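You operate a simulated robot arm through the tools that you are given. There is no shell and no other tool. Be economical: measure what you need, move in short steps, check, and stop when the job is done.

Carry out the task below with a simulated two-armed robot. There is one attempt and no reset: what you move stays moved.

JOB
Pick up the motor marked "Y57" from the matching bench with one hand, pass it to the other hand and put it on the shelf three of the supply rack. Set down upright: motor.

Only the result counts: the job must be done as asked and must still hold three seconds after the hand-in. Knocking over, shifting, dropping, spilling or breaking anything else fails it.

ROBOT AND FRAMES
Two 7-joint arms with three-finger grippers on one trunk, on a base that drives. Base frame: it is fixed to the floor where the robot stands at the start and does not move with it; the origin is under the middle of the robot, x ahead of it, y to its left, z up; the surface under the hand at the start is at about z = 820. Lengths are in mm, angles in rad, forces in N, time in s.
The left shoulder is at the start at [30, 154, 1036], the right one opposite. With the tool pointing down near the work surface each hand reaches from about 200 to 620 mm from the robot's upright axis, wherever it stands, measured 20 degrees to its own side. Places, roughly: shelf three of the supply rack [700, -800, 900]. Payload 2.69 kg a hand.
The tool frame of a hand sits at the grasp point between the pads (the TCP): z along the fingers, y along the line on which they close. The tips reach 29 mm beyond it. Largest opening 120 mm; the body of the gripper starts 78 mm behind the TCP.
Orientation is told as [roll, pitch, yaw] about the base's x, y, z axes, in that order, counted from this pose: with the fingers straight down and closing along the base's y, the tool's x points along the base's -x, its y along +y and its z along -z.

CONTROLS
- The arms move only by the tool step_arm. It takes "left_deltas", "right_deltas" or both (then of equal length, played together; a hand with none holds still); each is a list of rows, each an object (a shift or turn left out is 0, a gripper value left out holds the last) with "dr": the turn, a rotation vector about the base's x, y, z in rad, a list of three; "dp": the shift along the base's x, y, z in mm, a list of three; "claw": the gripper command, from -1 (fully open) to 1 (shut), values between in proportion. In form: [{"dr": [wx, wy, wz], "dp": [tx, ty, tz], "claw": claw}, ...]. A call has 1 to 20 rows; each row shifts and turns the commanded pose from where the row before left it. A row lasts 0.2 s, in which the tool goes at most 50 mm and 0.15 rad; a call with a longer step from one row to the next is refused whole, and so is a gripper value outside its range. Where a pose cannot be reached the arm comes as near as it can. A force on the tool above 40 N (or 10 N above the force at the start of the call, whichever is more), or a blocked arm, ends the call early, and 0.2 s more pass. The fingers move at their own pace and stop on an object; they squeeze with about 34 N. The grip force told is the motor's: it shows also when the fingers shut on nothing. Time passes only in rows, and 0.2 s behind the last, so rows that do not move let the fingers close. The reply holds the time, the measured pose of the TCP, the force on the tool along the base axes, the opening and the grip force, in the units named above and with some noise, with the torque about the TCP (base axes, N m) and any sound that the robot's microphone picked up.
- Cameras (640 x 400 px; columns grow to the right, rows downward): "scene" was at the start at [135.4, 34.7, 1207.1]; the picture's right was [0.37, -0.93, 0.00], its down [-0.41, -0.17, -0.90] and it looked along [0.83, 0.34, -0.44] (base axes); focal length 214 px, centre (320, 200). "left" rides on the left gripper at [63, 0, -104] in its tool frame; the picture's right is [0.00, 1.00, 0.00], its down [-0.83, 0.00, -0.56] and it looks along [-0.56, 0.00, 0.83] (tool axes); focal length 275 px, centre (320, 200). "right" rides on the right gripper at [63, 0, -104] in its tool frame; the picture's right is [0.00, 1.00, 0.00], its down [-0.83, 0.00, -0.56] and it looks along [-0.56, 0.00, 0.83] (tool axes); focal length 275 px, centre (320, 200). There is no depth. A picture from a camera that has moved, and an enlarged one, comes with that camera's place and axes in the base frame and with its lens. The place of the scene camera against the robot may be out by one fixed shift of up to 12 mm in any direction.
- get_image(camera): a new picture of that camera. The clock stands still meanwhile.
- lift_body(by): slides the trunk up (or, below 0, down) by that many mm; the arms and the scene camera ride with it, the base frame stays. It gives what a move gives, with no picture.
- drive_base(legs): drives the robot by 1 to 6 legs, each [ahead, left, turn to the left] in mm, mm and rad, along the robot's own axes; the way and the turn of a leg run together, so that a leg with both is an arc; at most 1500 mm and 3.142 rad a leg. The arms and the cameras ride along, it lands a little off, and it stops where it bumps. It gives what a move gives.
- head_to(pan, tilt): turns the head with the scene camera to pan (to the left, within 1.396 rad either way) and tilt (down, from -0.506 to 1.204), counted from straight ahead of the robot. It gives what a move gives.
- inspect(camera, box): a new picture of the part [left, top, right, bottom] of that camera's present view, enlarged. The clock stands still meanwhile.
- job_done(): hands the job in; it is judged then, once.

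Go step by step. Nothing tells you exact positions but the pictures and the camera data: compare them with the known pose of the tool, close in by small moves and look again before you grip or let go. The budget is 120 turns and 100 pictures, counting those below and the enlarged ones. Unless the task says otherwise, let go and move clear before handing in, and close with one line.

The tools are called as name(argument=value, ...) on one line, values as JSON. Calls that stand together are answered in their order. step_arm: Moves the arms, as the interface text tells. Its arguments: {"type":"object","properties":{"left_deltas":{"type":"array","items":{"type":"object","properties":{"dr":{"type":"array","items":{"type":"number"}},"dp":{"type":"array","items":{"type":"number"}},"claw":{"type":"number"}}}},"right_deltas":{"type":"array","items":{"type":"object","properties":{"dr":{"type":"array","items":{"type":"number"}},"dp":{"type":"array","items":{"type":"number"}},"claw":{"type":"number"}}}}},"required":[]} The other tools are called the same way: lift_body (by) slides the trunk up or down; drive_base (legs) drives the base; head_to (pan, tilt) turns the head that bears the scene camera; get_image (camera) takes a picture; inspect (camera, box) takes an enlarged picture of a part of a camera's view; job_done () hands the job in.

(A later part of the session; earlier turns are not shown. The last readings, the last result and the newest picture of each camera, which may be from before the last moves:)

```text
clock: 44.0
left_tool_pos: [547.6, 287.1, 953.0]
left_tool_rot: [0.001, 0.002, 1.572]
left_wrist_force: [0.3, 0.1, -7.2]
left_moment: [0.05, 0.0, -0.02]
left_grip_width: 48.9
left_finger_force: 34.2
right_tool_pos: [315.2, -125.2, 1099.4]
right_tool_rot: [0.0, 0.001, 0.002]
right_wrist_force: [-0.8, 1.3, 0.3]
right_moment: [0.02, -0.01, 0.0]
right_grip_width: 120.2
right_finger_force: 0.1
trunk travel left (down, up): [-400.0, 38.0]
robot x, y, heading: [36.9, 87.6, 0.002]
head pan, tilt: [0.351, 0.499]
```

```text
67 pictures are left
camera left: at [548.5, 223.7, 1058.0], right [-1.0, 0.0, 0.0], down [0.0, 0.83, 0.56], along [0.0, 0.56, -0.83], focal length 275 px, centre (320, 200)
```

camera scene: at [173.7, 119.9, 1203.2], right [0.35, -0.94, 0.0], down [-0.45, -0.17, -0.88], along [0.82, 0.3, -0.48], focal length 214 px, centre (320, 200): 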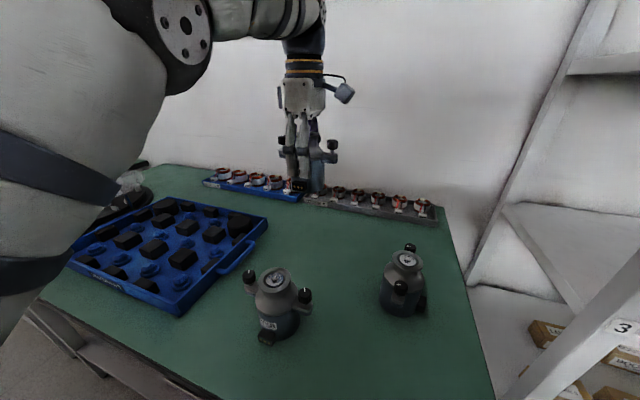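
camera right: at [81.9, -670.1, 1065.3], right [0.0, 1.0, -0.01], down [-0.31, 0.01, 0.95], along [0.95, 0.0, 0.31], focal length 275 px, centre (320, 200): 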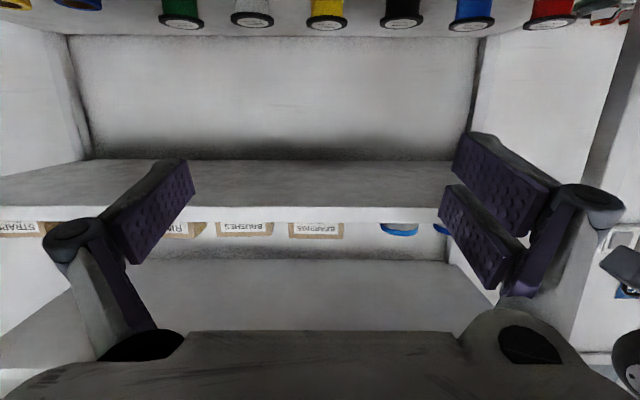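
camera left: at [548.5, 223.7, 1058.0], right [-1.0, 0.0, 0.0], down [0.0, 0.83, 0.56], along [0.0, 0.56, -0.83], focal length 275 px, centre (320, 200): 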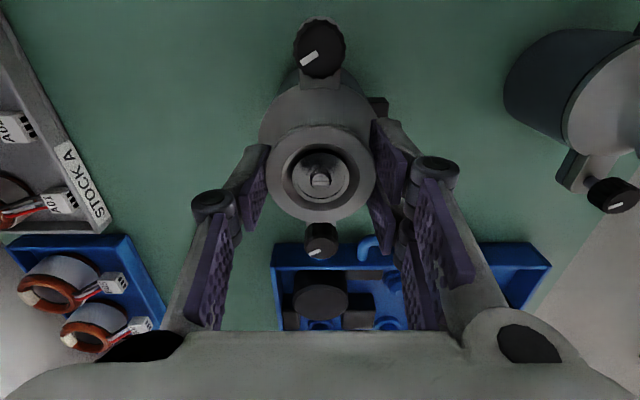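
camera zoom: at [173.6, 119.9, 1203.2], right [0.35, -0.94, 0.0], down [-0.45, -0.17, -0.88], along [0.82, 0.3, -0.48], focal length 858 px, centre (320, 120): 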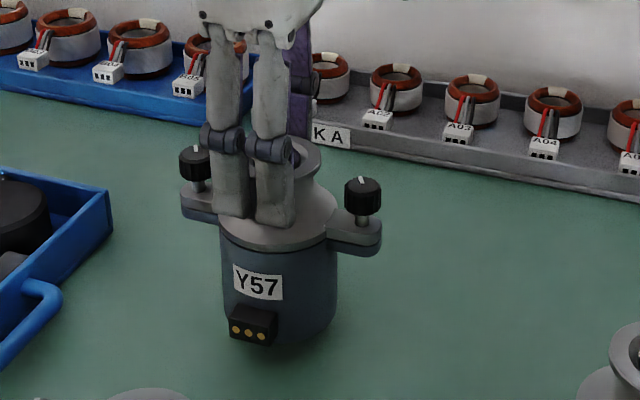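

Solid, no slip. Raising, backing away, then bringing the motor to the middle while turning it so the ears lie along x.

step_arm(left_deltas=[{"dp": [0, 0, 30]}, {"dp": [0, 0, 35]}, {"dp": [0, 0, 35]}, {"dp": [0, 0, 27]}, {}])

drive_base(legs=[[-260, 0, 0]])

step_arm(left_deltas=[{"dp": [-7, -16, -1], "dr": [0, 0, -0.131]}, {"dp": [-7, -16, -1], "dr": [0, 0, -0.131]}, {"dp": [-7, -16, -1], "dr": [0, 0, -0.131]}, {"dp": [-7, -16, -1], "dr": [0, 0, -0.131]}, {"dp": [-7, -16, -1], "dr": [0, 0, -0.131]}, {"dp": [-7, -16, -1], "dr": [0, 0, -0.131]}, {"dp": [-7, -16, -1], "dr": [0, 0, -0.131]}, {"dp": [-7, -16, -1], "dr": [0, 0, -0.131]}, {"dp": [-7, -16, -1], "dr": [0, 0, -0.131]}, {"dp": [-7, -16, -1], "dr": [0, 0, -0.131]}, {"dp": [-7, -16, -1], "dr": [0, 0, -0.131]}, {"dp": [-7, -16, -1], "dr": [0, 0, -0.131]}, {}])

```text
clock: 45.2
left_tool_pos: [547.0, 287.1, 1080.5]
left_tool_rot: [0.002, 0.001, 1.572]
left_wrist_force: [-0.3, -0.4, -7.4]
left_moment: [-0.02, -0.02, 0.04]
left_grip_width: 48.7
left_finger_force: 34.9
right_tool_pos: [316.0, -126.0, 1098.2]
right_tool_rot: [0.001, -0.001, 0.003]
right_wrist_force: [0.2, -0.4, 0.0]
right_moment: [0.0, 0.0, 0.01]
right_grip_width: 120.2
right_finger_force: 0.1
trunk travel left (down, up): [-400.0, 38.0]
robot x, y, heading: [35.6, 90.0, 0.005]
head pan, tilt: [0.351, 0.499]
```

```text
clock: 47.0
left_tool_pos: [286.9, 286.4, 1080.6]
left_tool_rot: [0.001, 0.0, 1.574]
left_wrist_force: [-0.9, -0.1, -7.1]
left_moment: [0.0, -0.04, 0.02]
left_grip_width: 49.0
left_finger_force: 33.8
right_tool_pos: [56.3, -125.8, 1099.3]
right_tool_rot: [0.0, 0.0, 0.001]
right_wrist_force: [0.1, 0.1, 0.2]
right_moment: [0.01, 0.0, 0.0]
right_grip_width: 120.1
right_finger_force: 0.1
trunk travel left (down, up): [-400.0, 38.0]
robot x, y, heading: [-220.5, 83.8, 0.006]
head pan, tilt: [0.351, 0.499]
```

```text
clock: 49.9
left_tool_pos: [205.8, 95.1, 1067.5]
left_tool_rot: [-0.003, 0.007, 0.002]
left_wrist_force: [0.7, -0.1, -6.1]
left_moment: [0.03, -0.04, -0.03]
left_grip_width: 49.0
left_finger_force: 33.8
right_tool_pos: [57.2, -127.0, 1098.8]
right_tool_rot: [0.001, 0.001, 0.003]
right_wrist_force: [-0.3, -0.7, -0.2]
right_moment: [0.04, 0.01, 0.0]
right_grip_width: 120.3
right_finger_force: 0.0
trunk travel left (down, up): [-400.0, 38.0]
robot x, y, heading: [-224.2, 87.8, 0.003]
head pan, tilt: [0.351, 0.499]
```

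The motor is on the left hand at the middle. I'll strafe to open floor before the rack for the handover, turning the left hand to yaw 0.7 so the right hand can come in from the right and behind.

drive_base(legs=[[0, -560, 0]])

step_arm(left_deltas=[{"dp": [0, 0, -15], "dr": [0, 0, 0.14]}, {"dp": [0, 0, -15], "dr": [0, 0, 0.14]}, {"dp": [0, 0, -15], "dr": [0, 0, 0.14]}, {"dp": [0, 0, -15], "dr": [0, 0, 0.14]}, {"dp": [0, 0, -15], "dr": [0, 0, 0.14]}, {}])

head_to(pan=0.0, tilt=0.5)

get_image(camera="scene")

get_image(camera="left")

```text
clock: 54.7
left_tool_pos: [206.1, -468.2, 1067.9]
left_tool_rot: [0.003, 0.004, 0.001]
left_wrist_force: [0.1, -0.4, -7.2]
left_moment: [-0.01, 0.04, -0.05]
left_grip_width: 49.0
left_finger_force: 34.4
right_tool_pos: [58.2, -688.2, 1098.3]
right_tool_rot: [0.001, -0.001, 0.005]
right_wrist_force: [0.5, 0.0, 0.2]
right_moment: [0.05, 0.01, 0.0]
right_grip_width: 119.8
right_finger_force: 0.1
trunk travel left (down, up): [-400.0, 38.0]
robot x, y, heading: [-221.6, -474.9, 0.004]
head pan, tilt: [0.351, 0.499]
```

```text
clock: 56.1
left_tool_pos: [207.7, -465.2, 991.9]
left_tool_rot: [0.0, 0.016, 0.709]
left_wrist_force: [0.6, 0.1, -7.7]
left_moment: [-0.01, 0.0, 0.01]
left_grip_width: 48.8
left_finger_force: 34.3
right_tool_pos: [60.6, -689.8, 1099.7]
right_tool_rot: [0.0, -0.001, 0.005]
right_wrist_force: [-0.5, 0.2, 0.1]
right_moment: [0.0, -0.03, -0.04]
right_grip_width: 120.1
right_finger_force: 0.1
trunk travel left (down, up): [-400.0, 38.0]
robot x, y, heading: [-218.8, -475.1, 0.008]
head pan, tilt: [0.351, 0.499]
```

```text
clock: 56.9
left_tool_pos: [206.5, -466.9, 988.6]
left_tool_rot: [0.004, 0.016, 0.707]
left_wrist_force: [-0.4, -0.2, -7.3]
left_moment: [0.02, 0.01, 0.03]
left_grip_width: 48.8
left_finger_force: 33.8
right_tool_pos: [58.9, -689.1, 1098.7]
right_tool_rot: [0.0, 0.0, 0.006]
right_wrist_force: [0.4, 0.0, 0.4]
right_moment: [0.02, 0.0, 0.0]
right_grip_width: 119.9
right_finger_force: 0.0
trunk travel left (down, up): [-400.0, 38.0]
robot x, y, heading: [-221.1, -475.3, 0.01]
head pan, tilt: [0.0, 0.499]
```

```text
66 pictures are left
camera scene: at [-81.0, -443.7, 1221.7], right [0.33, -0.94, 0.0], down [-0.28, -0.1, -0.96], along [0.9, 0.32, -0.29], focal length 214 px, centre (320, 200)
```

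scene: 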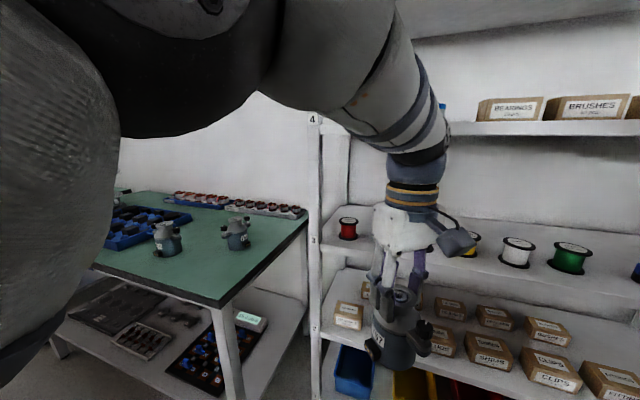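

```text
65 pictures are left
camera left: at [160.5, -506.9, 1094.8], right [-0.64, 0.76, 0.01], down [0.64, 0.54, 0.54], along [0.41, 0.35, -0.84], focal length 275 px, centre (320, 200)
```

left: 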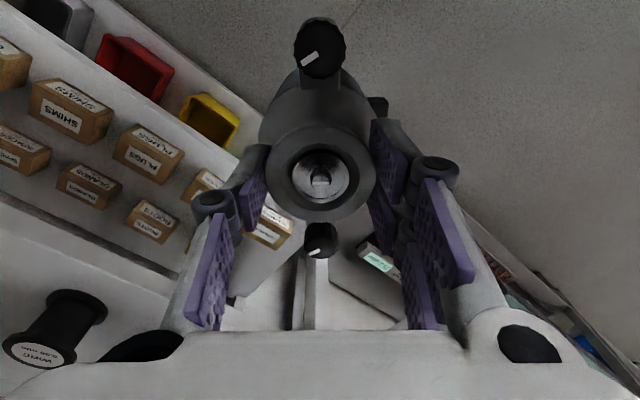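

Motor axis is at about [207, -467], base z ≈ 877. I'll bring the right hand to a pre-approach pose 170 mm behind it: yaw 0.7, pointing 38° below horizontal.

step_arm(right_deltas=[{"dp": [0, 4, 0], "dr": [0, 0, 0.14]}, {"dp": [0, 4, 0], "dr": [0, 0, 0.14]}, {"dp": [0, 4, 0], "dr": [0, 0, 0.14]}, {"dp": [0, 4, 0], "dr": [0, 0, 0.14]}, {"dp": [0, 4, 0], "dr": [0, 0, 0.14]}, {"dp": [6, 16, -9], "dr": [0.0845, -0.0988, 0]}, {"dp": [6, 16, -9], "dr": [0.0845, -0.0988, 0]}, {"dp": [6, 16, -9], "dr": [0.0845, -0.0988, 0]}, {"dp": [6, 16, -9], "dr": [0.0845, -0.0988, 0]}, {"dp": [6, 16, -9], "dr": [0.0845, -0.0988, 0]}, {"dp": [6, 16, -9], "dr": [0.0845, -0.0988, 0]}, {"dp": [6, 16, -9], "dr": [0.0845, -0.0988, 0]}, {}])

get_image(camera="right")

get_image(camera="scene")

```text
clock: 59.7
left_tool_pos: [206.3, -467.7, 988.9]
left_tool_rot: [0.007, 0.013, 0.704]
left_wrist_force: [0.0, 0.0, -7.1]
left_moment: [-0.01, -0.03, -0.01]
left_grip_width: 48.8
left_finger_force: 33.9
right_tool_pos: [115.4, -554.4, 1049.7]
right_tool_rot: [0.004, -0.91, 0.703]
right_wrist_force: [-0.4, 0.4, 0.0]
right_moment: [-0.03, 0.01, 0.01]
right_grip_width: 119.8
right_finger_force: 0.0
right hand out of reach, approached as far as the arm can: row 12
trunk travel left (down, up): [-400.0, 38.0]
robot x, y, heading: [-223.8, -478.3, 0.004]
head pan, tilt: [0.0, 0.499]
```

```text
64 pictures are left
camera right: at [24.4, -633.8, 1062.6], right [-0.65, 0.76, 0.0], down [0.05, 0.05, 1.0], along [0.76, 0.65, -0.07], focal length 275 px, centre (320, 200)
```

right: 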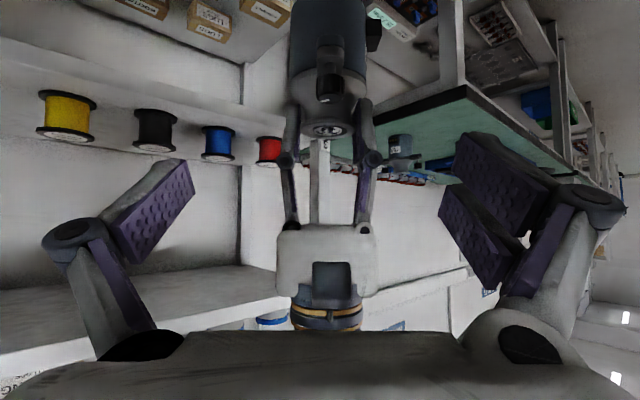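

```text
63 pictures are left
camera scene: at [-81.0, -444.6, 1223.2], right [0.33, -0.95, 0.0], down [-0.26, -0.09, -0.96], along [0.91, 0.31, -0.28], focal length 214 px, centre (320, 200)
```

scene: 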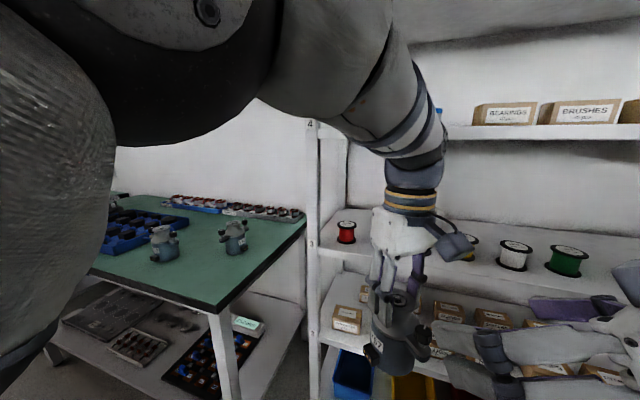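

The right camera shows the motor squarely between the fingers, about 7 mm off sideways. Moving to 80 mm short of the grasp along the approach line.

step_arm(right_deltas=[{"dp": [9, 11, -18]}, {"dp": [9, 11, -18]}, {"dp": [10, 10, -17]}, {"dp": [9, 9, -16]}, {}])

get_image(camera="right")

get_image(camera="left")

```text
clock: 60.9
left_tool_pos: [206.2, -467.1, 988.4]
left_tool_rot: [0.006, 0.011, 0.701]
left_wrist_force: [0.4, -0.2, -7.5]
left_moment: [-0.01, -0.02, 0.0]
left_grip_width: 48.9
left_finger_force: 33.7
right_tool_pos: [153.0, -512.9, 980.0]
right_tool_rot: [0.004, -0.91, 0.701]
right_wrist_force: [0.5, -0.1, 0.1]
right_moment: [0.0, -0.01, 0.0]
right_grip_width: 119.7
right_finger_force: 0.1
trunk travel left (down, up): [-400.0, 38.0]
robot x, y, heading: [-219.8, -478.4, 0.004]
head pan, tilt: [0.0, 0.499]
```

```text
62 pictures are left
camera right: at [61.7, -593.3, 993.6], right [-0.65, 0.76, 0.0], down [0.05, 0.05, 1.0], along [0.76, 0.65, -0.07], focal length 275 px, centre (320, 200)
```

right: 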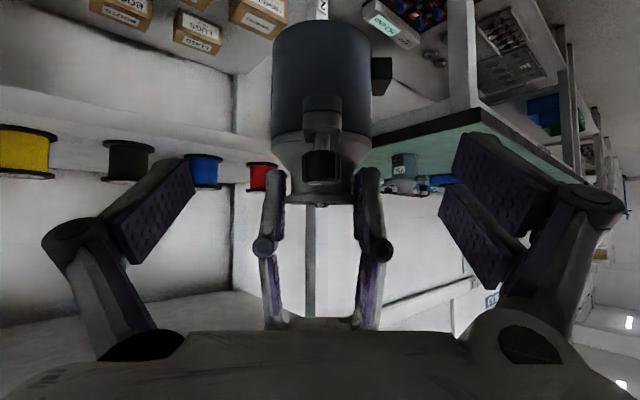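

```text
61 pictures are left
camera left: at [159.5, -508.1, 1094.7], right [-0.64, 0.77, 0.01], down [0.64, 0.54, 0.55], along [0.41, 0.36, -0.84], focal length 275 px, centre (320, 200)
```

left: 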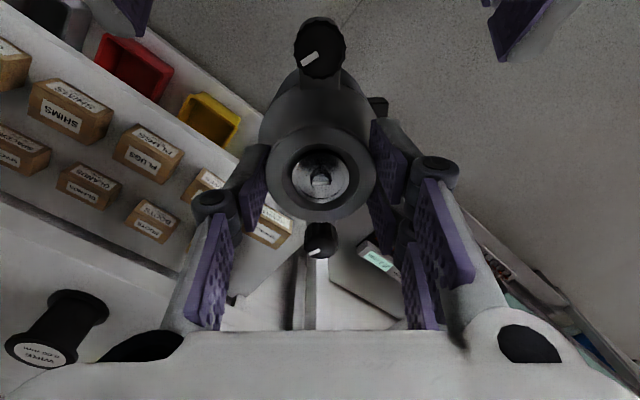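

Clear and centred. Completing the approach, leaving room between palm and knob.

step_arm(right_deltas=[{"dp": [11, 10, -11]}, {"dp": [11, 10, -12]}, {"dp": [11, 9, -11]}, {"dp": [12, 10, -12]}, {}])

get_image(camera="right")

get_image(camera="left")

get_image(camera="scene")

```text
clock: 62.1
left_tool_pos: [205.4, -468.2, 988.3]
left_tool_rot: [0.007, 0.013, 0.703]
left_wrist_force: [0.3, 0.2, -8.0]
left_moment: [-0.01, -0.02, 0.02]
left_grip_width: 49.0
left_finger_force: 33.7
right_tool_pos: [194.9, -475.0, 934.2]
right_tool_rot: [0.005, -0.91, 0.703]
right_wrist_force: [0.5, -0.1, -0.8]
right_moment: [0.02, 0.0, 0.01]
right_grip_width: 120.1
right_finger_force: 0.1
trunk travel left (down, up): [-400.0, 38.0]
robot x, y, heading: [-216.5, -476.3, 0.004]
head pan, tilt: [0.0, 0.499]
```

```text
60 pictures are left
camera right: at [105.4, -554.4, 946.9], right [-0.65, 0.76, 0.0], down [0.05, 0.05, 1.0], along [0.76, 0.65, -0.07], focal length 275 px, centre (320, 200)
```

right: 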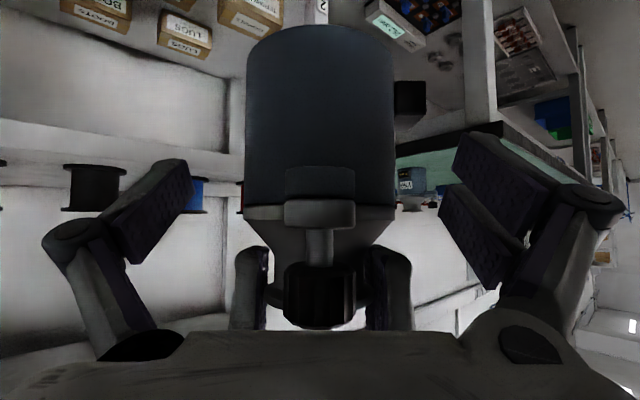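

```text
59 pictures are left
camera left: at [159.5, -508.3, 1094.6], right [-0.64, 0.77, 0.01], down [0.64, 0.53, 0.55], along [0.41, 0.36, -0.84], focal length 275 px, centre (320, 200)
```

left: 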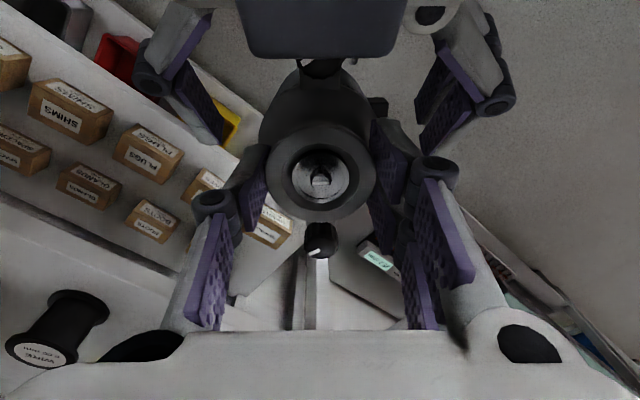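

```text
58 pictures are left
camera scene: at [-80.7, -445.2, 1224.0], right [0.32, -0.95, 0.0], down [-0.26, -0.09, -0.96], along [0.91, 0.31, -0.27], focal length 214 px, centre (320, 200)
```

scene: 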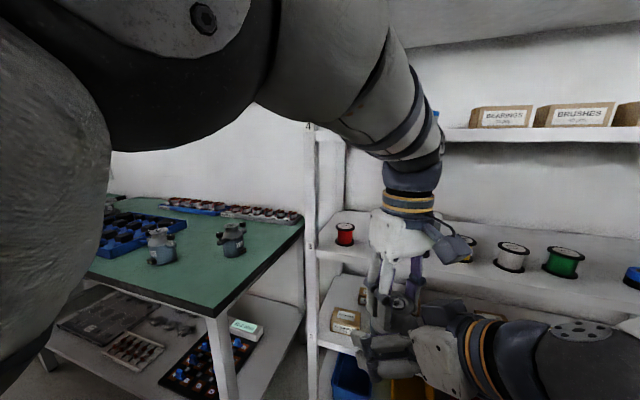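

No contact, all centred. Closing the right hand on the body while the left still holds.

step_arm(right_deltas=[{"claw": -0.4}, {"claw": 0}, {"claw": 0.15}, {"claw": 1}, {}, {}])

get_image(camera="left")

get_image(camera="right")

```text
clock: 63.5
left_tool_pos: [206.6, -465.9, 988.1]
left_tool_rot: [0.009, 0.01, 0.702]
left_wrist_force: [6.2, 1.5, -13.5]
left_moment: [0.04, -0.05, 0.21]
left_grip_width: 48.9
left_finger_force: 34.0
right_tool_pos: [195.6, -474.8, 934.5]
right_tool_rot: [0.002, -0.908, 0.703]
right_wrist_force: [-6.4, -1.3, 6.2]
right_moment: [0.04, -0.43, -0.13]
right_grip_width: 69.5
right_finger_force: 33.6
trunk travel left (down, up): [-400.0, 38.0]
robot x, y, heading: [-222.9, -473.8, 0.006]
head pan, tilt: [0.0, 0.499]
```

```text
57 pictures are left
camera left: at [159.6, -508.2, 1094.3], right [-0.64, 0.77, 0.01], down [0.64, 0.53, 0.55], along [0.42, 0.36, -0.84], focal length 275 px, centre (320, 200)
```

left: 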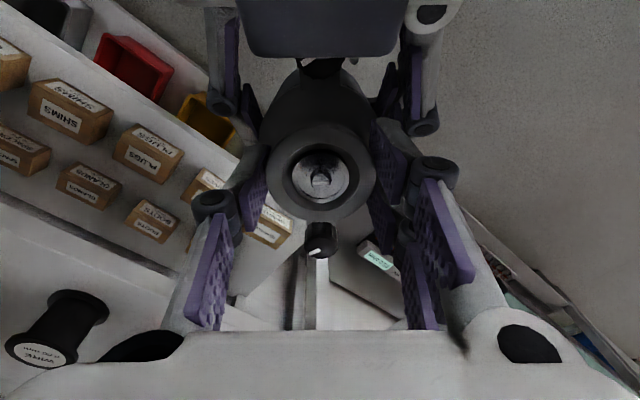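

```text
56 pictures are left
camera right: at [105.4, -554.3, 947.1], right [-0.65, 0.76, 0.0], down [0.05, 0.05, 1.0], along [0.76, 0.65, -0.07], focal length 275 px, centre (320, 200)
```

right: 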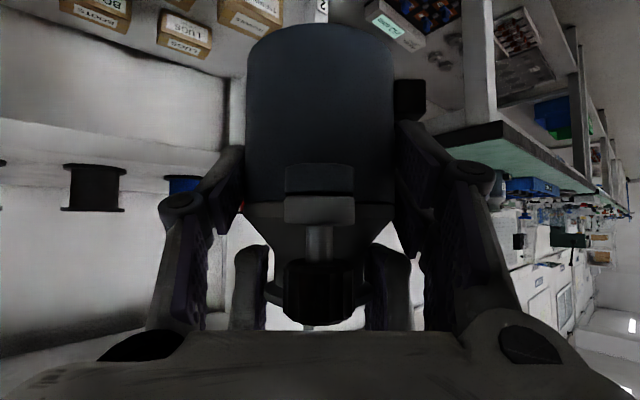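

Right grips at 69.5 mm. Releasing with the left a little and rising straight up.

step_arm(left_deltas=[{"claw": 0.05}, {"claw": -0.2}, {}, {"dp": [0, 0, 10]}, {"dp": [0, 0, 20]}, {"dp": [0, 0, 25]}, {}])

get_image(camera="right")

get_image(camera="left")

```text
clock: 65.1
left_tool_pos: [206.9, -467.6, 1045.9]
left_tool_rot: [0.006, 0.006, 0.702]
left_wrist_force: [0.9, -1.0, 0.5]
left_moment: [0.03, -0.01, -0.02]
left_grip_width: 72.2
left_finger_force: 0.1
right_tool_pos: [196.7, -474.6, 932.6]
right_tool_rot: [0.005, -0.91, 0.7]
right_wrist_force: [-0.1, 0.6, 0.1]
right_moment: [-0.08, 0.05, -0.02]
right_grip_width: 69.7
right_finger_force: 33.8
trunk travel left (down, up): [-400.0, 38.0]
robot x, y, heading: [-219.6, -473.5, 0.005]
head pan, tilt: [0.0, 0.499]
```

```text
55 pictures are left
camera right: at [105.5, -554.4, 946.9], right [-0.65, 0.76, 0.0], down [0.05, 0.05, 1.0], along [0.76, 0.65, -0.07], focal length 275 px, centre (320, 200)
```

right: 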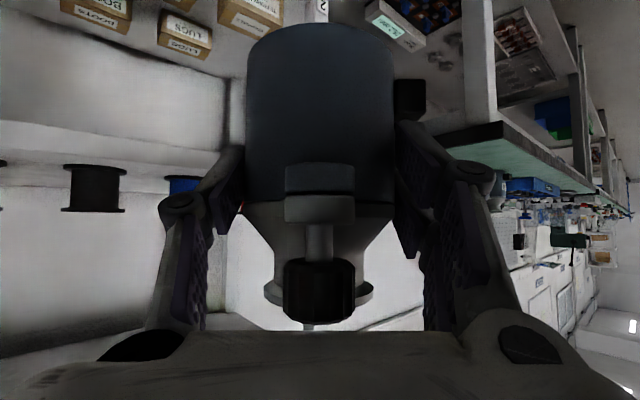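

```text
54 pictures are left
camera left: at [159.5, -508.6, 1151.4], right [-0.64, 0.77, 0.0], down [0.64, 0.53, 0.55], along [0.42, 0.36, -0.83], focal length 275 px, centre (320, 200)
```

left: 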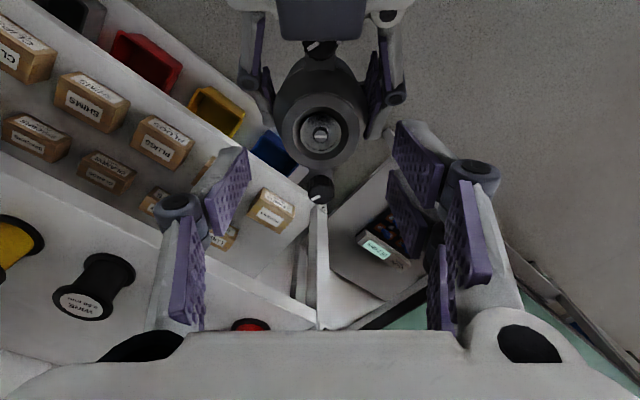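

Handover done: the right hand holds the motor, upright. Now the left hand goes up and clear to the left.

step_arm(left_deltas=[{"dp": [0, 0, 40]}, {"dp": [0, 10, 40]}, {"dp": [-20, 40, 0]}, {"dp": [-20, 40, 0], "dr": [0, 0, -0.14]}, {"dp": [-25, 40, 0], "dr": [0, 0, -0.14]}, {"dp": [-25, 40, 0], "dr": [0, 0, -0.14]}, {"dp": [-25, 40, 0], "dr": [0, 0, -0.14]}, {"dp": [-25, 30, 0], "dr": [0, 0, -0.14]}, {"dp": [-20, 0, 0]}, {}])

head_to(pan=-0.3, tilt=0.45)

get_image(camera="scene")

```text
clock: 67.3
left_tool_pos: [47.7, -229.3, 1122.9]
left_tool_rot: [0.001, 0.004, 0.003]
left_wrist_force: [-0.1, -0.3, 0.4]
left_moment: [0.01, -0.01, -0.01]
left_grip_width: 72.2
left_finger_force: 0.0
left hand out of reach, approached as far as the arm can: row 9
right_tool_pos: [196.3, -475.3, 933.0]
right_tool_rot: [0.003, -0.909, 0.702]
right_wrist_force: [0.3, -0.3, -0.2]
right_moment: [-0.06, 0.06, 0.02]
right_grip_width: 69.4
right_finger_force: 34.0
trunk travel left (down, up): [-400.0, 38.0]
robot x, y, heading: [-217.7, -477.8, 0.002]
head pan, tilt: [0.0, 0.499]
```

```text
clock: 68.1
left_tool_pos: [47.6, -230.6, 1124.1]
left_tool_rot: [0.001, 0.004, 0.001]
left_wrist_force: [-0.1, 0.3, 0.3]
left_moment: [0.01, -0.03, -0.04]
left_grip_width: 72.0
left_finger_force: 0.1
right_tool_pos: [195.5, -474.5, 933.6]
right_tool_rot: [0.003, -0.909, 0.703]
right_wrist_force: [0.3, -0.1, 0.2]
right_moment: [-0.03, 0.06, 0.01]
right_grip_width: 69.2
right_finger_force: 34.1
trunk travel left (down, up): [-400.0, 38.0]
robot x, y, heading: [-219.9, -477.9, -0.001]
head pan, tilt: [-0.3, 0.45]
```

```text
53 pictures are left
camera scene: at [-81.1, -501.5, 1207.7], right [-0.29, -0.96, 0.0], down [-0.42, 0.13, -0.9], along [0.86, -0.26, -0.44], focal length 214 px, centre (320, 200)
```

scene: 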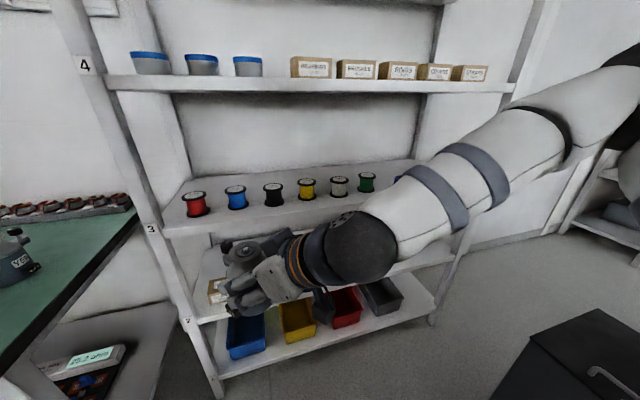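

The head now looks freely. I'll measure shelf 3 in detail.

inspect(camera="scene", box=[150, 140, 330, 250])

inspect(camera="scene", box=[310, 130, 490, 240])

```text
3.56 times, centred on (240, 195) of scene
camera zoom: at [-81.1, -501.5, 1207.7], right [-0.29, -0.96, 0.0], down [-0.42, 0.13, -0.9], along [0.86, -0.26, -0.44], focal length 763 px, centre (604, 218)
```

zoom: 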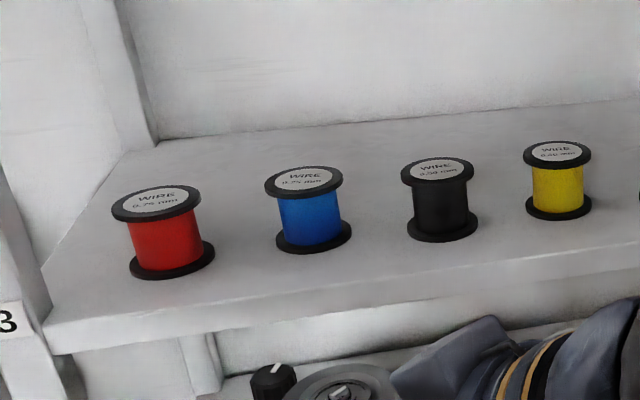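

```text
3.56 times, centred on (400, 185) of scene
camera zoom: at [-81.1, -501.5, 1207.7], right [-0.29, -0.96, 0.0], down [-0.42, 0.13, -0.9], along [0.86, -0.26, -0.44], focal length 763 px, centre (36, 253)
```

zoom: 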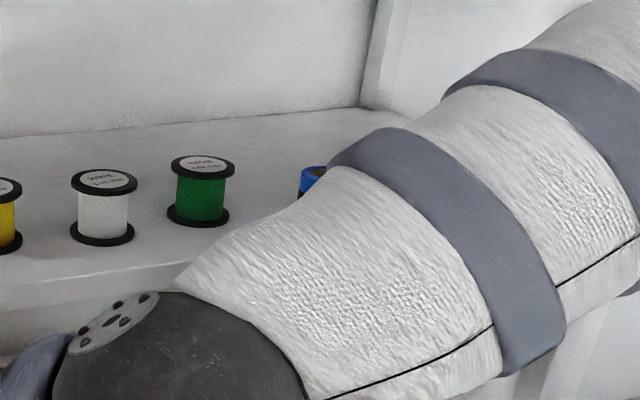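

Shelf 3 spans x ≈ 438–870 with the spool row centred near x ≈ 550 (about 58 mm tall) and free space behind. I'll straighten the right hand (yaw 0) and raise it to carrying height.

step_arm(right_deltas=[{"dp": [3, -25, 14], "dr": [0, 0, -0.1]}, {"dp": [3, -25, 14], "dr": [0, 0, -0.1]}, {"dp": [3, -25, 14], "dr": [0, 0, -0.1]}, {"dp": [3, -25, 14], "dr": [0, 0, -0.1]}, {"dp": [3, -25, 14], "dr": [0, 0, -0.1]}, {"dp": [3, -25, 14], "dr": [0, 0, -0.1]}, {"dp": [3, -25, 14], "dr": [0, 0, -0.1]}, {}])

get_image(camera="right")

get_image(camera="scene")

```text
clock: 69.9
left_tool_pos: [48.4, -231.2, 1124.7]
left_tool_rot: [-0.002, 0.003, 0.002]
left_wrist_force: [-0.2, 0.5, -0.6]
left_moment: [-0.05, 0.0, -0.01]
left_grip_width: 72.0
left_finger_force: 0.2
right_tool_pos: [219.1, -650.9, 1031.4]
right_tool_rot: [0.003, -0.909, 0.002]
right_wrist_force: [0.1, -0.2, -7.4]
right_moment: [0.01, 0.05, -0.01]
right_grip_width: 69.4
right_finger_force: 34.0
trunk travel left (down, up): [-400.0, 38.0]
robot x, y, heading: [-218.6, -472.2, 0.006]
head pan, tilt: [-0.3, 0.45]
```

```text
50 pictures are left
camera right: at [99.4, -652.5, 1045.3], right [-0.01, 1.0, 0.0], down [0.07, 0.0, 1.0], along [1.0, 0.01, -0.07], focal length 275 px, centre (320, 200)
```

right: 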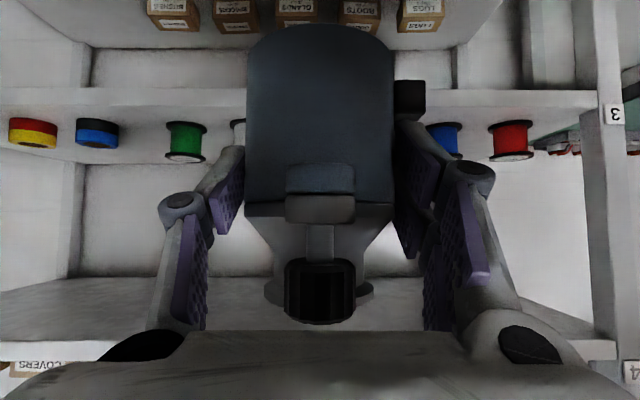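

```text
49 pictures are left
camera scene: at [-81.1, -501.5, 1207.7], right [-0.29, -0.96, 0.0], down [-0.42, 0.13, -0.9], along [0.86, -0.26, -0.44], focal length 214 px, centre (320, 200)
```

scene: 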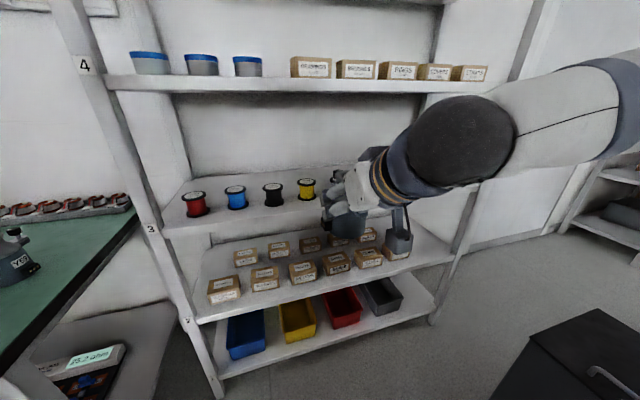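

The motor base is at z ≈ 974 and the spools end at about 957; the gap between green spool and blue tape is centred near y ≈ -930. I'll shift the arm right, then strafe and drive partly ahead, staying clear of the black box on the floor.

step_arm(right_deltas=[{"dp": [0, -25, 2]}, {"dp": [0, -30, 2]}, {"dp": [0, -30, 2]}, {"dp": [0, -25, 2]}, {}])

drive_base(legs=[[0, -170, 0], [190, 0, 0]])

get_image(camera="right")

get_image(camera="scene")

```text
clock: 71.1
left_tool_pos: [48.7, -230.4, 1124.1]
left_tool_rot: [0.0, 0.003, 0.002]
left_wrist_force: [-1.2, -0.8, 1.2]
left_moment: [0.03, -0.03, 0.01]
left_grip_width: 72.1
left_finger_force: 0.1
right_tool_pos: [219.7, -758.3, 1040.0]
right_tool_rot: [0.004, -0.911, 0.004]
right_wrist_force: [0.2, 0.8, -7.2]
right_moment: [-0.01, 0.09, 0.03]
right_grip_width: 69.0
right_finger_force: 34.1
trunk travel left (down, up): [-400.0, 38.0]
robot x, y, heading: [-218.3, -477.4, 0.009]
head pan, tilt: [-0.3, 0.45]
```

```text
clock: 74.2
left_tool_pos: [241.3, -399.1, 1124.1]
left_tool_rot: [0.001, 0.003, 0.002]
left_wrist_force: [0.0, 0.5, 0.7]
left_moment: [-0.02, 0.04, 0.01]
left_grip_width: 72.0
left_finger_force: 0.1
right_tool_pos: [411.6, -928.6, 1040.5]
right_tool_rot: [0.004, -0.908, 0.0]
right_wrist_force: [0.6, -0.2, -7.8]
right_moment: [-0.02, 0.09, -0.02]
right_grip_width: 69.2
right_finger_force: 34.1
trunk travel left (down, up): [-400.0, 38.0]
robot x, y, heading: [-30.9, -642.2, 0.002]
head pan, tilt: [-0.3, 0.45]
```

```text
48 pictures are left
camera right: at [290.2, -929.7, 1053.2], right [-0.01, 1.0, 0.0], down [0.07, 0.0, 1.0], along [1.0, 0.01, -0.07], focal length 275 px, centre (320, 200)
```

right: 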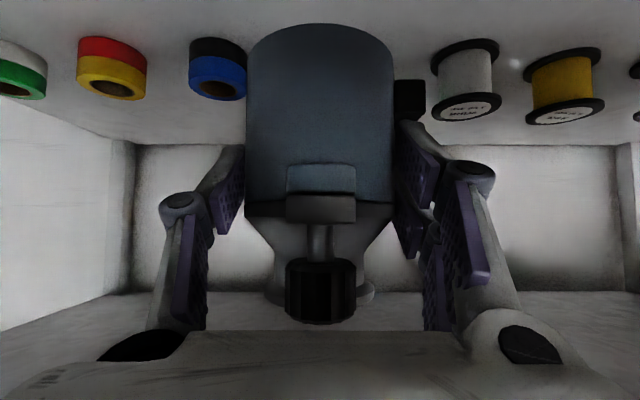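

```text
47 pictures are left
camera scene: at [110.6, -670.2, 1207.6], right [-0.29, -0.96, 0.0], down [-0.42, 0.13, -0.9], along [0.86, -0.26, -0.44], focal length 214 px, centre (320, 200)
```

scene: 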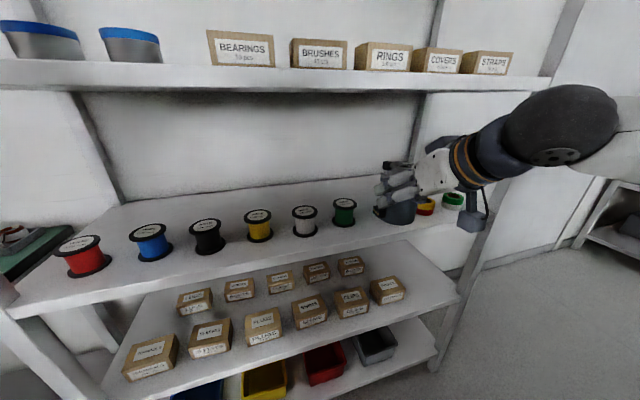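

Let me check the gap position relative to green spool and tape more closely.

inspect(camera="scene", box=[270, 140, 510, 270])

inspect(camera="right", box=[0, 0, 640, 200])

```text
2.67 times, centred on (390, 205) of scene
camera zoom: at [110.6, -670.2, 1207.6], right [-0.29, -0.96, 0.0], down [-0.42, 0.13, -0.9], along [0.86, -0.26, -0.44], focal length 572 px, centre (133, 187)
```

zoom: 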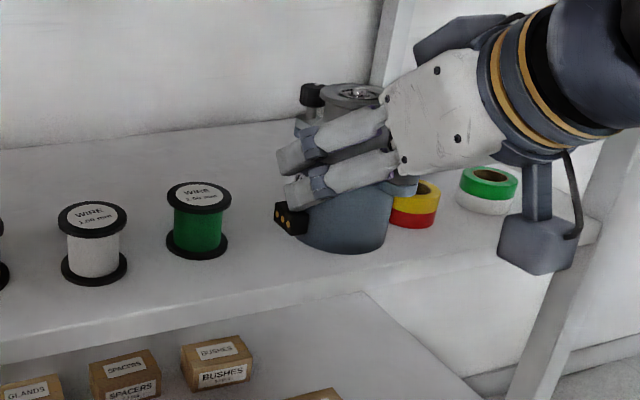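

```text
1.00 times, centred on (320, 100) of right (not enlarged: the box is as wide or as high as the picture)
camera zoom: at [290.2, -929.7, 1053.2], right [-0.01, 1.0, 0.0], down [0.07, 0.0, 1.0], along [1.0, 0.01, -0.07], focal length 275 px, centre (320, 300)
```

zoom: 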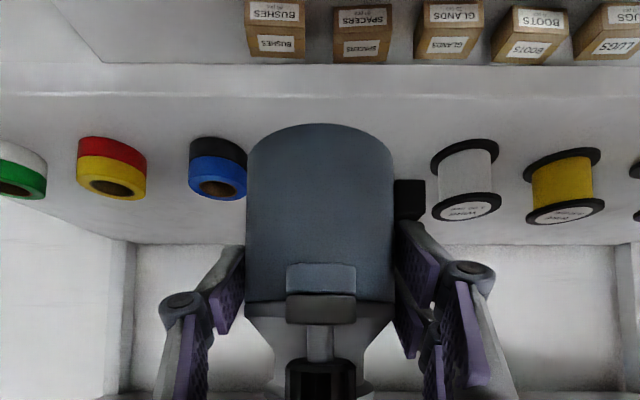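

The right-camera frame puts the gap near y ≈ -960, and the tapes are only ~38 mm tall. To keep the wrist well below shelf 4, I'll pass low over the blue tape (y ≈ -1000), then lower behind the gap.

step_arm(right_deltas=[{"dp": [0, -24, -7]}, {"dp": [0, -24, -7]}, {"dp": [0, -22, -7]}, {"dp": [0, 0, -7]}, {}])

get_image(camera="right")

head_to(pan=-0.75, tilt=0.3)

get_image(camera="scene")

```text
clock: 75.4
left_tool_pos: [239.1, -401.1, 1123.2]
left_tool_rot: [0.0, 0.002, 0.001]
left_wrist_force: [-0.1, -0.8, 0.3]
left_moment: [-0.04, 0.01, 0.02]
left_grip_width: 71.9
left_finger_force: 0.1
right_tool_pos: [409.3, -998.3, 1011.2]
right_tool_rot: [0.003, -0.909, 0.001]
right_wrist_force: [-0.2, -0.2, -7.4]
right_moment: [0.02, 0.08, 0.01]
right_grip_width: 69.0
right_finger_force: 34.3
trunk travel left (down, up): [-400.0, 38.0]
robot x, y, heading: [-26.0, -644.9, 0.002]
head pan, tilt: [-0.3, 0.45]
```

```text
44 pictures are left
camera right: at [288.9, -1000.2, 1025.5], right [-0.01, 1.0, 0.0], down [0.07, 0.0, 1.0], along [1.0, 0.01, -0.07], focal length 275 px, centre (320, 200)
```

right: 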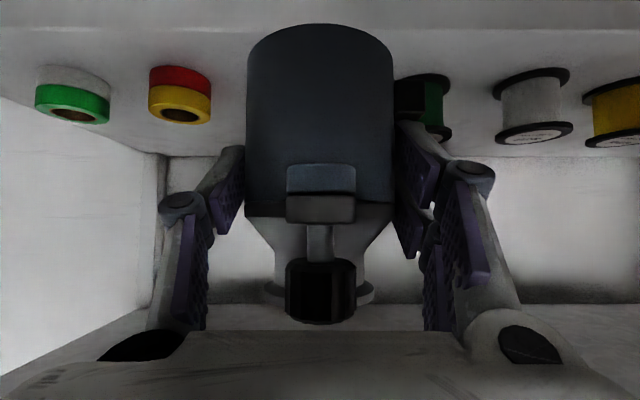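

```text
clock: 76.3
left_tool_pos: [241.5, -399.9, 1124.0]
left_tool_rot: [0.001, 0.003, 0.0]
left_wrist_force: [0.0, -0.5, -0.7]
left_moment: [0.02, -0.01, -0.01]
left_grip_width: 72.0
left_finger_force: 0.1
right_tool_pos: [409.3, -998.1, 1012.0]
right_tool_rot: [0.004, -0.909, -0.002]
right_wrist_force: [0.2, -0.1, -6.9]
right_moment: [0.0, 0.06, 0.01]
right_grip_width: 69.4
right_finger_force: 34.2
trunk travel left (down, up): [-400.0, 38.0]
robot x, y, heading: [-29.3, -642.9, 0.004]
head pan, tilt: [-0.75, 0.3]
```

```text
43 pictures are left
camera scene: at [90.6, -706.8, 1221.6], right [-0.68, -0.73, 0.0], down [-0.22, 0.2, -0.96], along [0.7, -0.65, -0.3], focal length 214 px, centre (320, 200)
```

scene: 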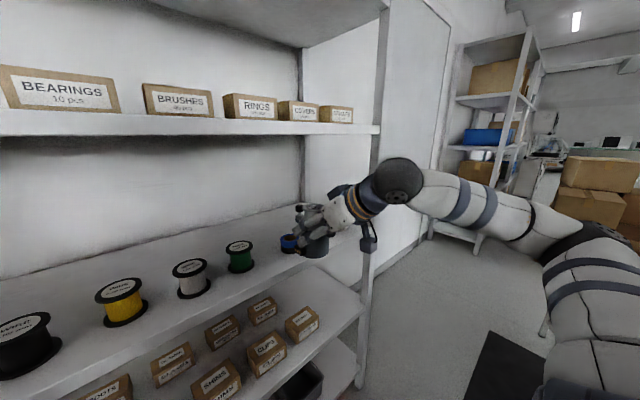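

Triangulating with the moving right camera: shelf 3's surface is at z ≈ 884, front edge x ≈ 485, spool row centre x ≈ 574, and shelf 4's underside ≈ 1209. The arm is well clear of the post. I'll drive ahead 110 mm and check.

drive_base(legs=[[110, 0, 0]])

get_image(camera="right")

get_image(camera="scene")

```text
clock: 77.5
left_tool_pos: [350.9, -399.1, 1124.3]
left_tool_rot: [0.003, 0.003, 0.002]
left_wrist_force: [0.3, -0.5, 0.4]
left_moment: [0.02, 0.08, 0.0]
left_grip_width: 71.6
left_finger_force: 0.1
right_tool_pos: [521.1, -997.3, 1012.0]
right_tool_rot: [0.001, -0.908, 0.003]
right_wrist_force: [0.6, -0.2, -6.6]
right_moment: [0.02, 0.11, 0.03]
right_grip_width: 69.2
right_finger_force: 33.4
trunk travel left (down, up): [-400.0, 38.0]
robot x, y, heading: [81.5, -642.7, 0.008]
head pan, tilt: [-0.75, 0.3]
```

```text
42 pictures are left
camera right: at [400.3, -999.1, 1025.5], right [-0.01, 1.0, 0.0], down [0.07, 0.0, 1.0], along [1.0, 0.01, -0.07], focal length 275 px, centre (320, 200)
```

right: 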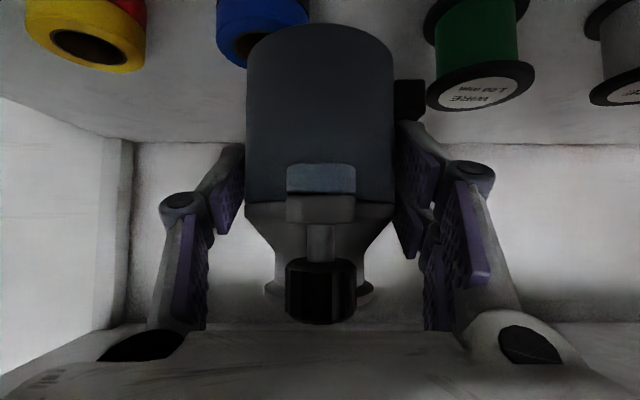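

```text
41 pictures are left
camera scene: at [201.6, -706.2, 1221.5], right [-0.68, -0.73, 0.0], down [-0.22, 0.2, -0.95], along [0.7, -0.65, -0.3], focal length 214 px, centre (320, 200)
```

scene: 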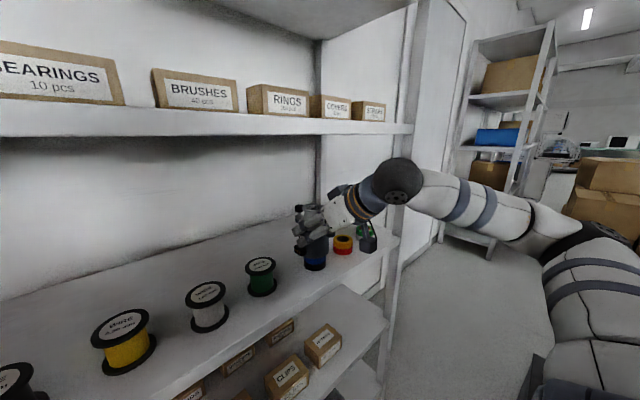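

Everything is consistent: base clears the row by 14+ mm. Extending the arm to just behind the row at y ≈ -967.

step_arm(right_deltas=[{"dp": [20, 0, 0]}, {"dp": [20, 4, 0]}, {"dp": [20, 6, 0]}, {"dp": [20, 8, 0]}, {"dp": [20, 8, 0]}, {"dp": [20, 4, 0]}, {}])

get_image(camera="right")

get_image(camera="scene")

```text
clock: 79.1
left_tool_pos: [348.5, -399.5, 1122.7]
left_tool_rot: [0.001, 0.004, 0.001]
left_wrist_force: [-0.2, -0.1, -0.2]
left_moment: [0.02, 0.0, 0.03]
left_grip_width: 71.9
left_finger_force: 0.1
right_tool_pos: [638.8, -966.2, 1012.8]
right_tool_rot: [0.004, -0.907, 0.0]
right_wrist_force: [0.0, -0.3, -7.1]
right_moment: [-0.01, 0.08, 0.04]
right_grip_width: 69.1
right_finger_force: 34.4
trunk travel left (down, up): [-400.0, 38.0]
robot x, y, heading: [81.6, -640.2, 0.003]
head pan, tilt: [-0.75, 0.3]
```

```text
40 pictures are left
camera right: at [519.0, -968.7, 1025.6], right [-0.01, 1.0, 0.0], down [0.07, 0.0, 1.0], along [1.0, 0.01, -0.07], focal length 275 px, centre (320, 200)
```

right: 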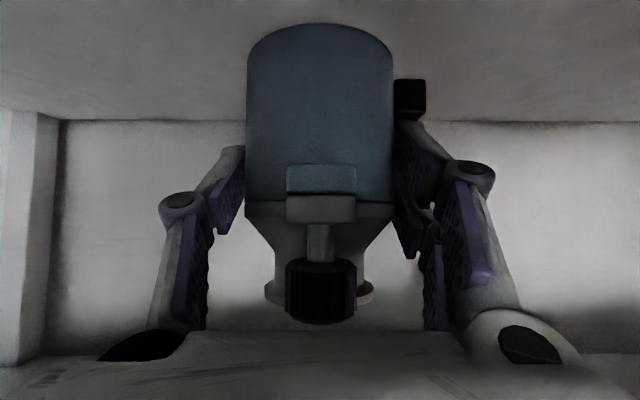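

```text
39 pictures are left
camera scene: at [200.5, -706.3, 1221.6], right [-0.68, -0.73, 0.0], down [-0.22, 0.2, -0.96], along [0.7, -0.65, -0.3], focal length 214 px, centre (320, 200)
```

scene: 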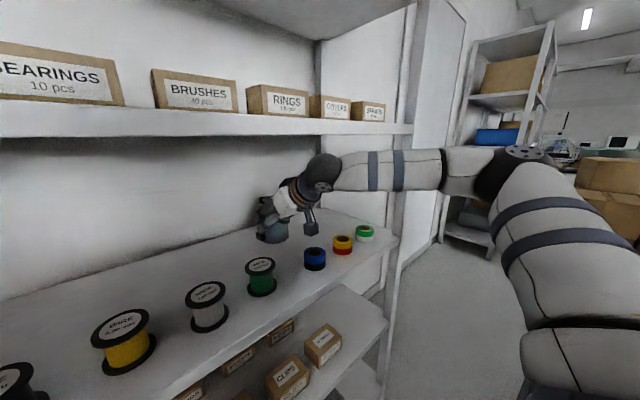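

inspect(camera="scene", box=[220, 130, 400, 310])

```text
2.22 times, centred on (310, 220) of scene
camera zoom: at [200.5, -706.3, 1221.6], right [-0.68, -0.73, 0.0], down [-0.22, 0.2, -0.96], along [0.7, -0.65, -0.3], focal length 477 px, centre (342, 156)
```

zoom: 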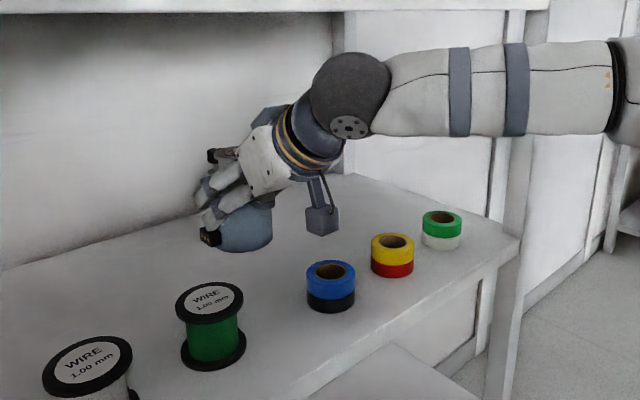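

The hand's camera will come down in the gap with room. Lowering 60 mm, then checking.

step_arm(right_deltas=[{"dp": [0, 0, -15]}, {"dp": [0, 0, -15]}, {"dp": [0, 0, -15]}, {"dp": [0, 0, -10]}, {}])

inspect(camera="scene", box=[220, 130, 400, 310])

get_image(camera="right")

```text
clock: 80.3
left_tool_pos: [349.3, -399.6, 1123.0]
left_tool_rot: [0.0, 0.004, 0.001]
left_wrist_force: [-0.9, -0.5, 0.3]
left_moment: [0.01, 0.03, -0.03]
left_grip_width: 71.8
left_finger_force: 0.1
right_tool_pos: [640.6, -966.5, 956.5]
right_tool_rot: [0.003, -0.91, 0.003]
right_wrist_force: [-0.1, 0.6, -7.1]
right_moment: [0.02, 0.07, -0.03]
right_grip_width: 69.0
right_finger_force: 34.1
trunk travel left (down, up): [-400.0, 38.0]
robot x, y, heading: [82.1, -642.9, 0.01]
head pan, tilt: [-0.75, 0.3]
```

```text
2.22 times, centred on (310, 220) of scene
camera zoom: at [200.7, -706.2, 1221.6], right [-0.68, -0.73, 0.0], down [-0.22, 0.2, -0.96], along [0.7, -0.65, -0.3], focal length 477 px, centre (342, 156)
```

zoom: 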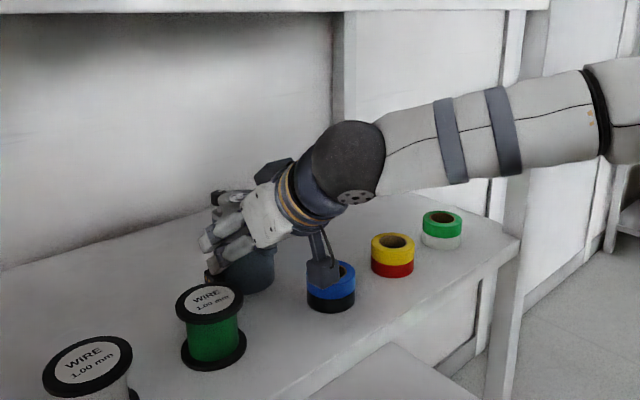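

```text
36 pictures are left
camera right: at [519.5, -968.9, 970.7], right [-0.01, 1.0, 0.0], down [0.07, 0.0, 1.0], along [1.0, 0.01, -0.07], focal length 275 px, centre (320, 200)
```

right: 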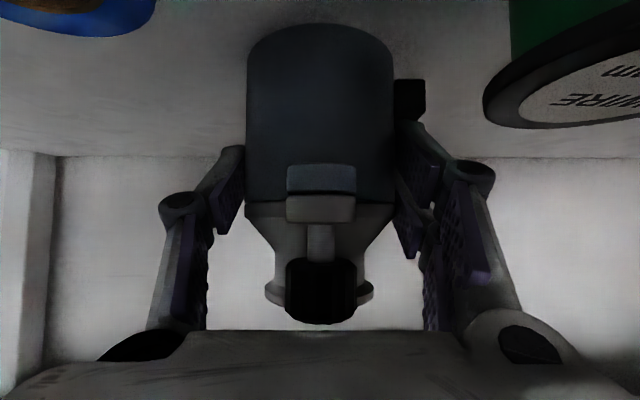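

Clearances fine. Lowering in small steps until the shelf takes the weight.

step_arm(right_deltas=[{"dp": [0, 0, -4]}, {"dp": [0, 0, -3]}, {"dp": [0, 0, -2]}, {"dp": [0, 0, -1]}, {}])

```text
clock: 81.5
left_tool_pos: [348.5, -399.0, 1123.9]
left_tool_rot: [-0.001, 0.003, 0.002]
left_wrist_force: [1.0, -0.2, -0.2]
left_moment: [-0.01, -0.01, -0.02]
left_grip_width: 72.1
left_finger_force: 0.0
right_tool_pos: [639.2, -967.5, 946.2]
right_tool_rot: [0.004, -0.909, 0.0]
right_wrist_force: [0.3, -0.6, -8.3]
right_moment: [-0.01, 0.07, 0.02]
right_grip_width: 69.3
right_finger_force: 33.9
trunk travel left (down, up): [-400.0, 38.0]
robot x, y, heading: [82.6, -642.3, 0.008]
head pan, tilt: [-0.75, 0.3]
```

step_arm(right_deltas=[{"dp": [0, 0, -1.5]}, {"dp": [0, 0, -1.5]}, {"dp": [0, 0, -1]}, {}])

```text
clock: 82.5
left_tool_pos: [350.2, -399.4, 1124.4]
left_tool_rot: [-0.001, 0.003, 0.002]
left_wrist_force: [-0.3, 0.0, -0.7]
left_moment: [-0.01, 0.02, 0.0]
left_grip_width: 72.1
left_finger_force: 0.0
right_tool_pos: [639.2, -967.4, 942.8]
right_tool_rot: [0.005, -0.91, 0.002]
right_wrist_force: [-0.2, -0.1, -6.5]
right_moment: [0.02, 0.07, 0.02]
right_grip_width: 69.1
right_finger_force: 34.1
trunk travel left (down, up): [-400.0, 38.0]
robot x, y, heading: [82.6, -643.5, 0.004]
head pan, tilt: [-0.75, 0.3]
```

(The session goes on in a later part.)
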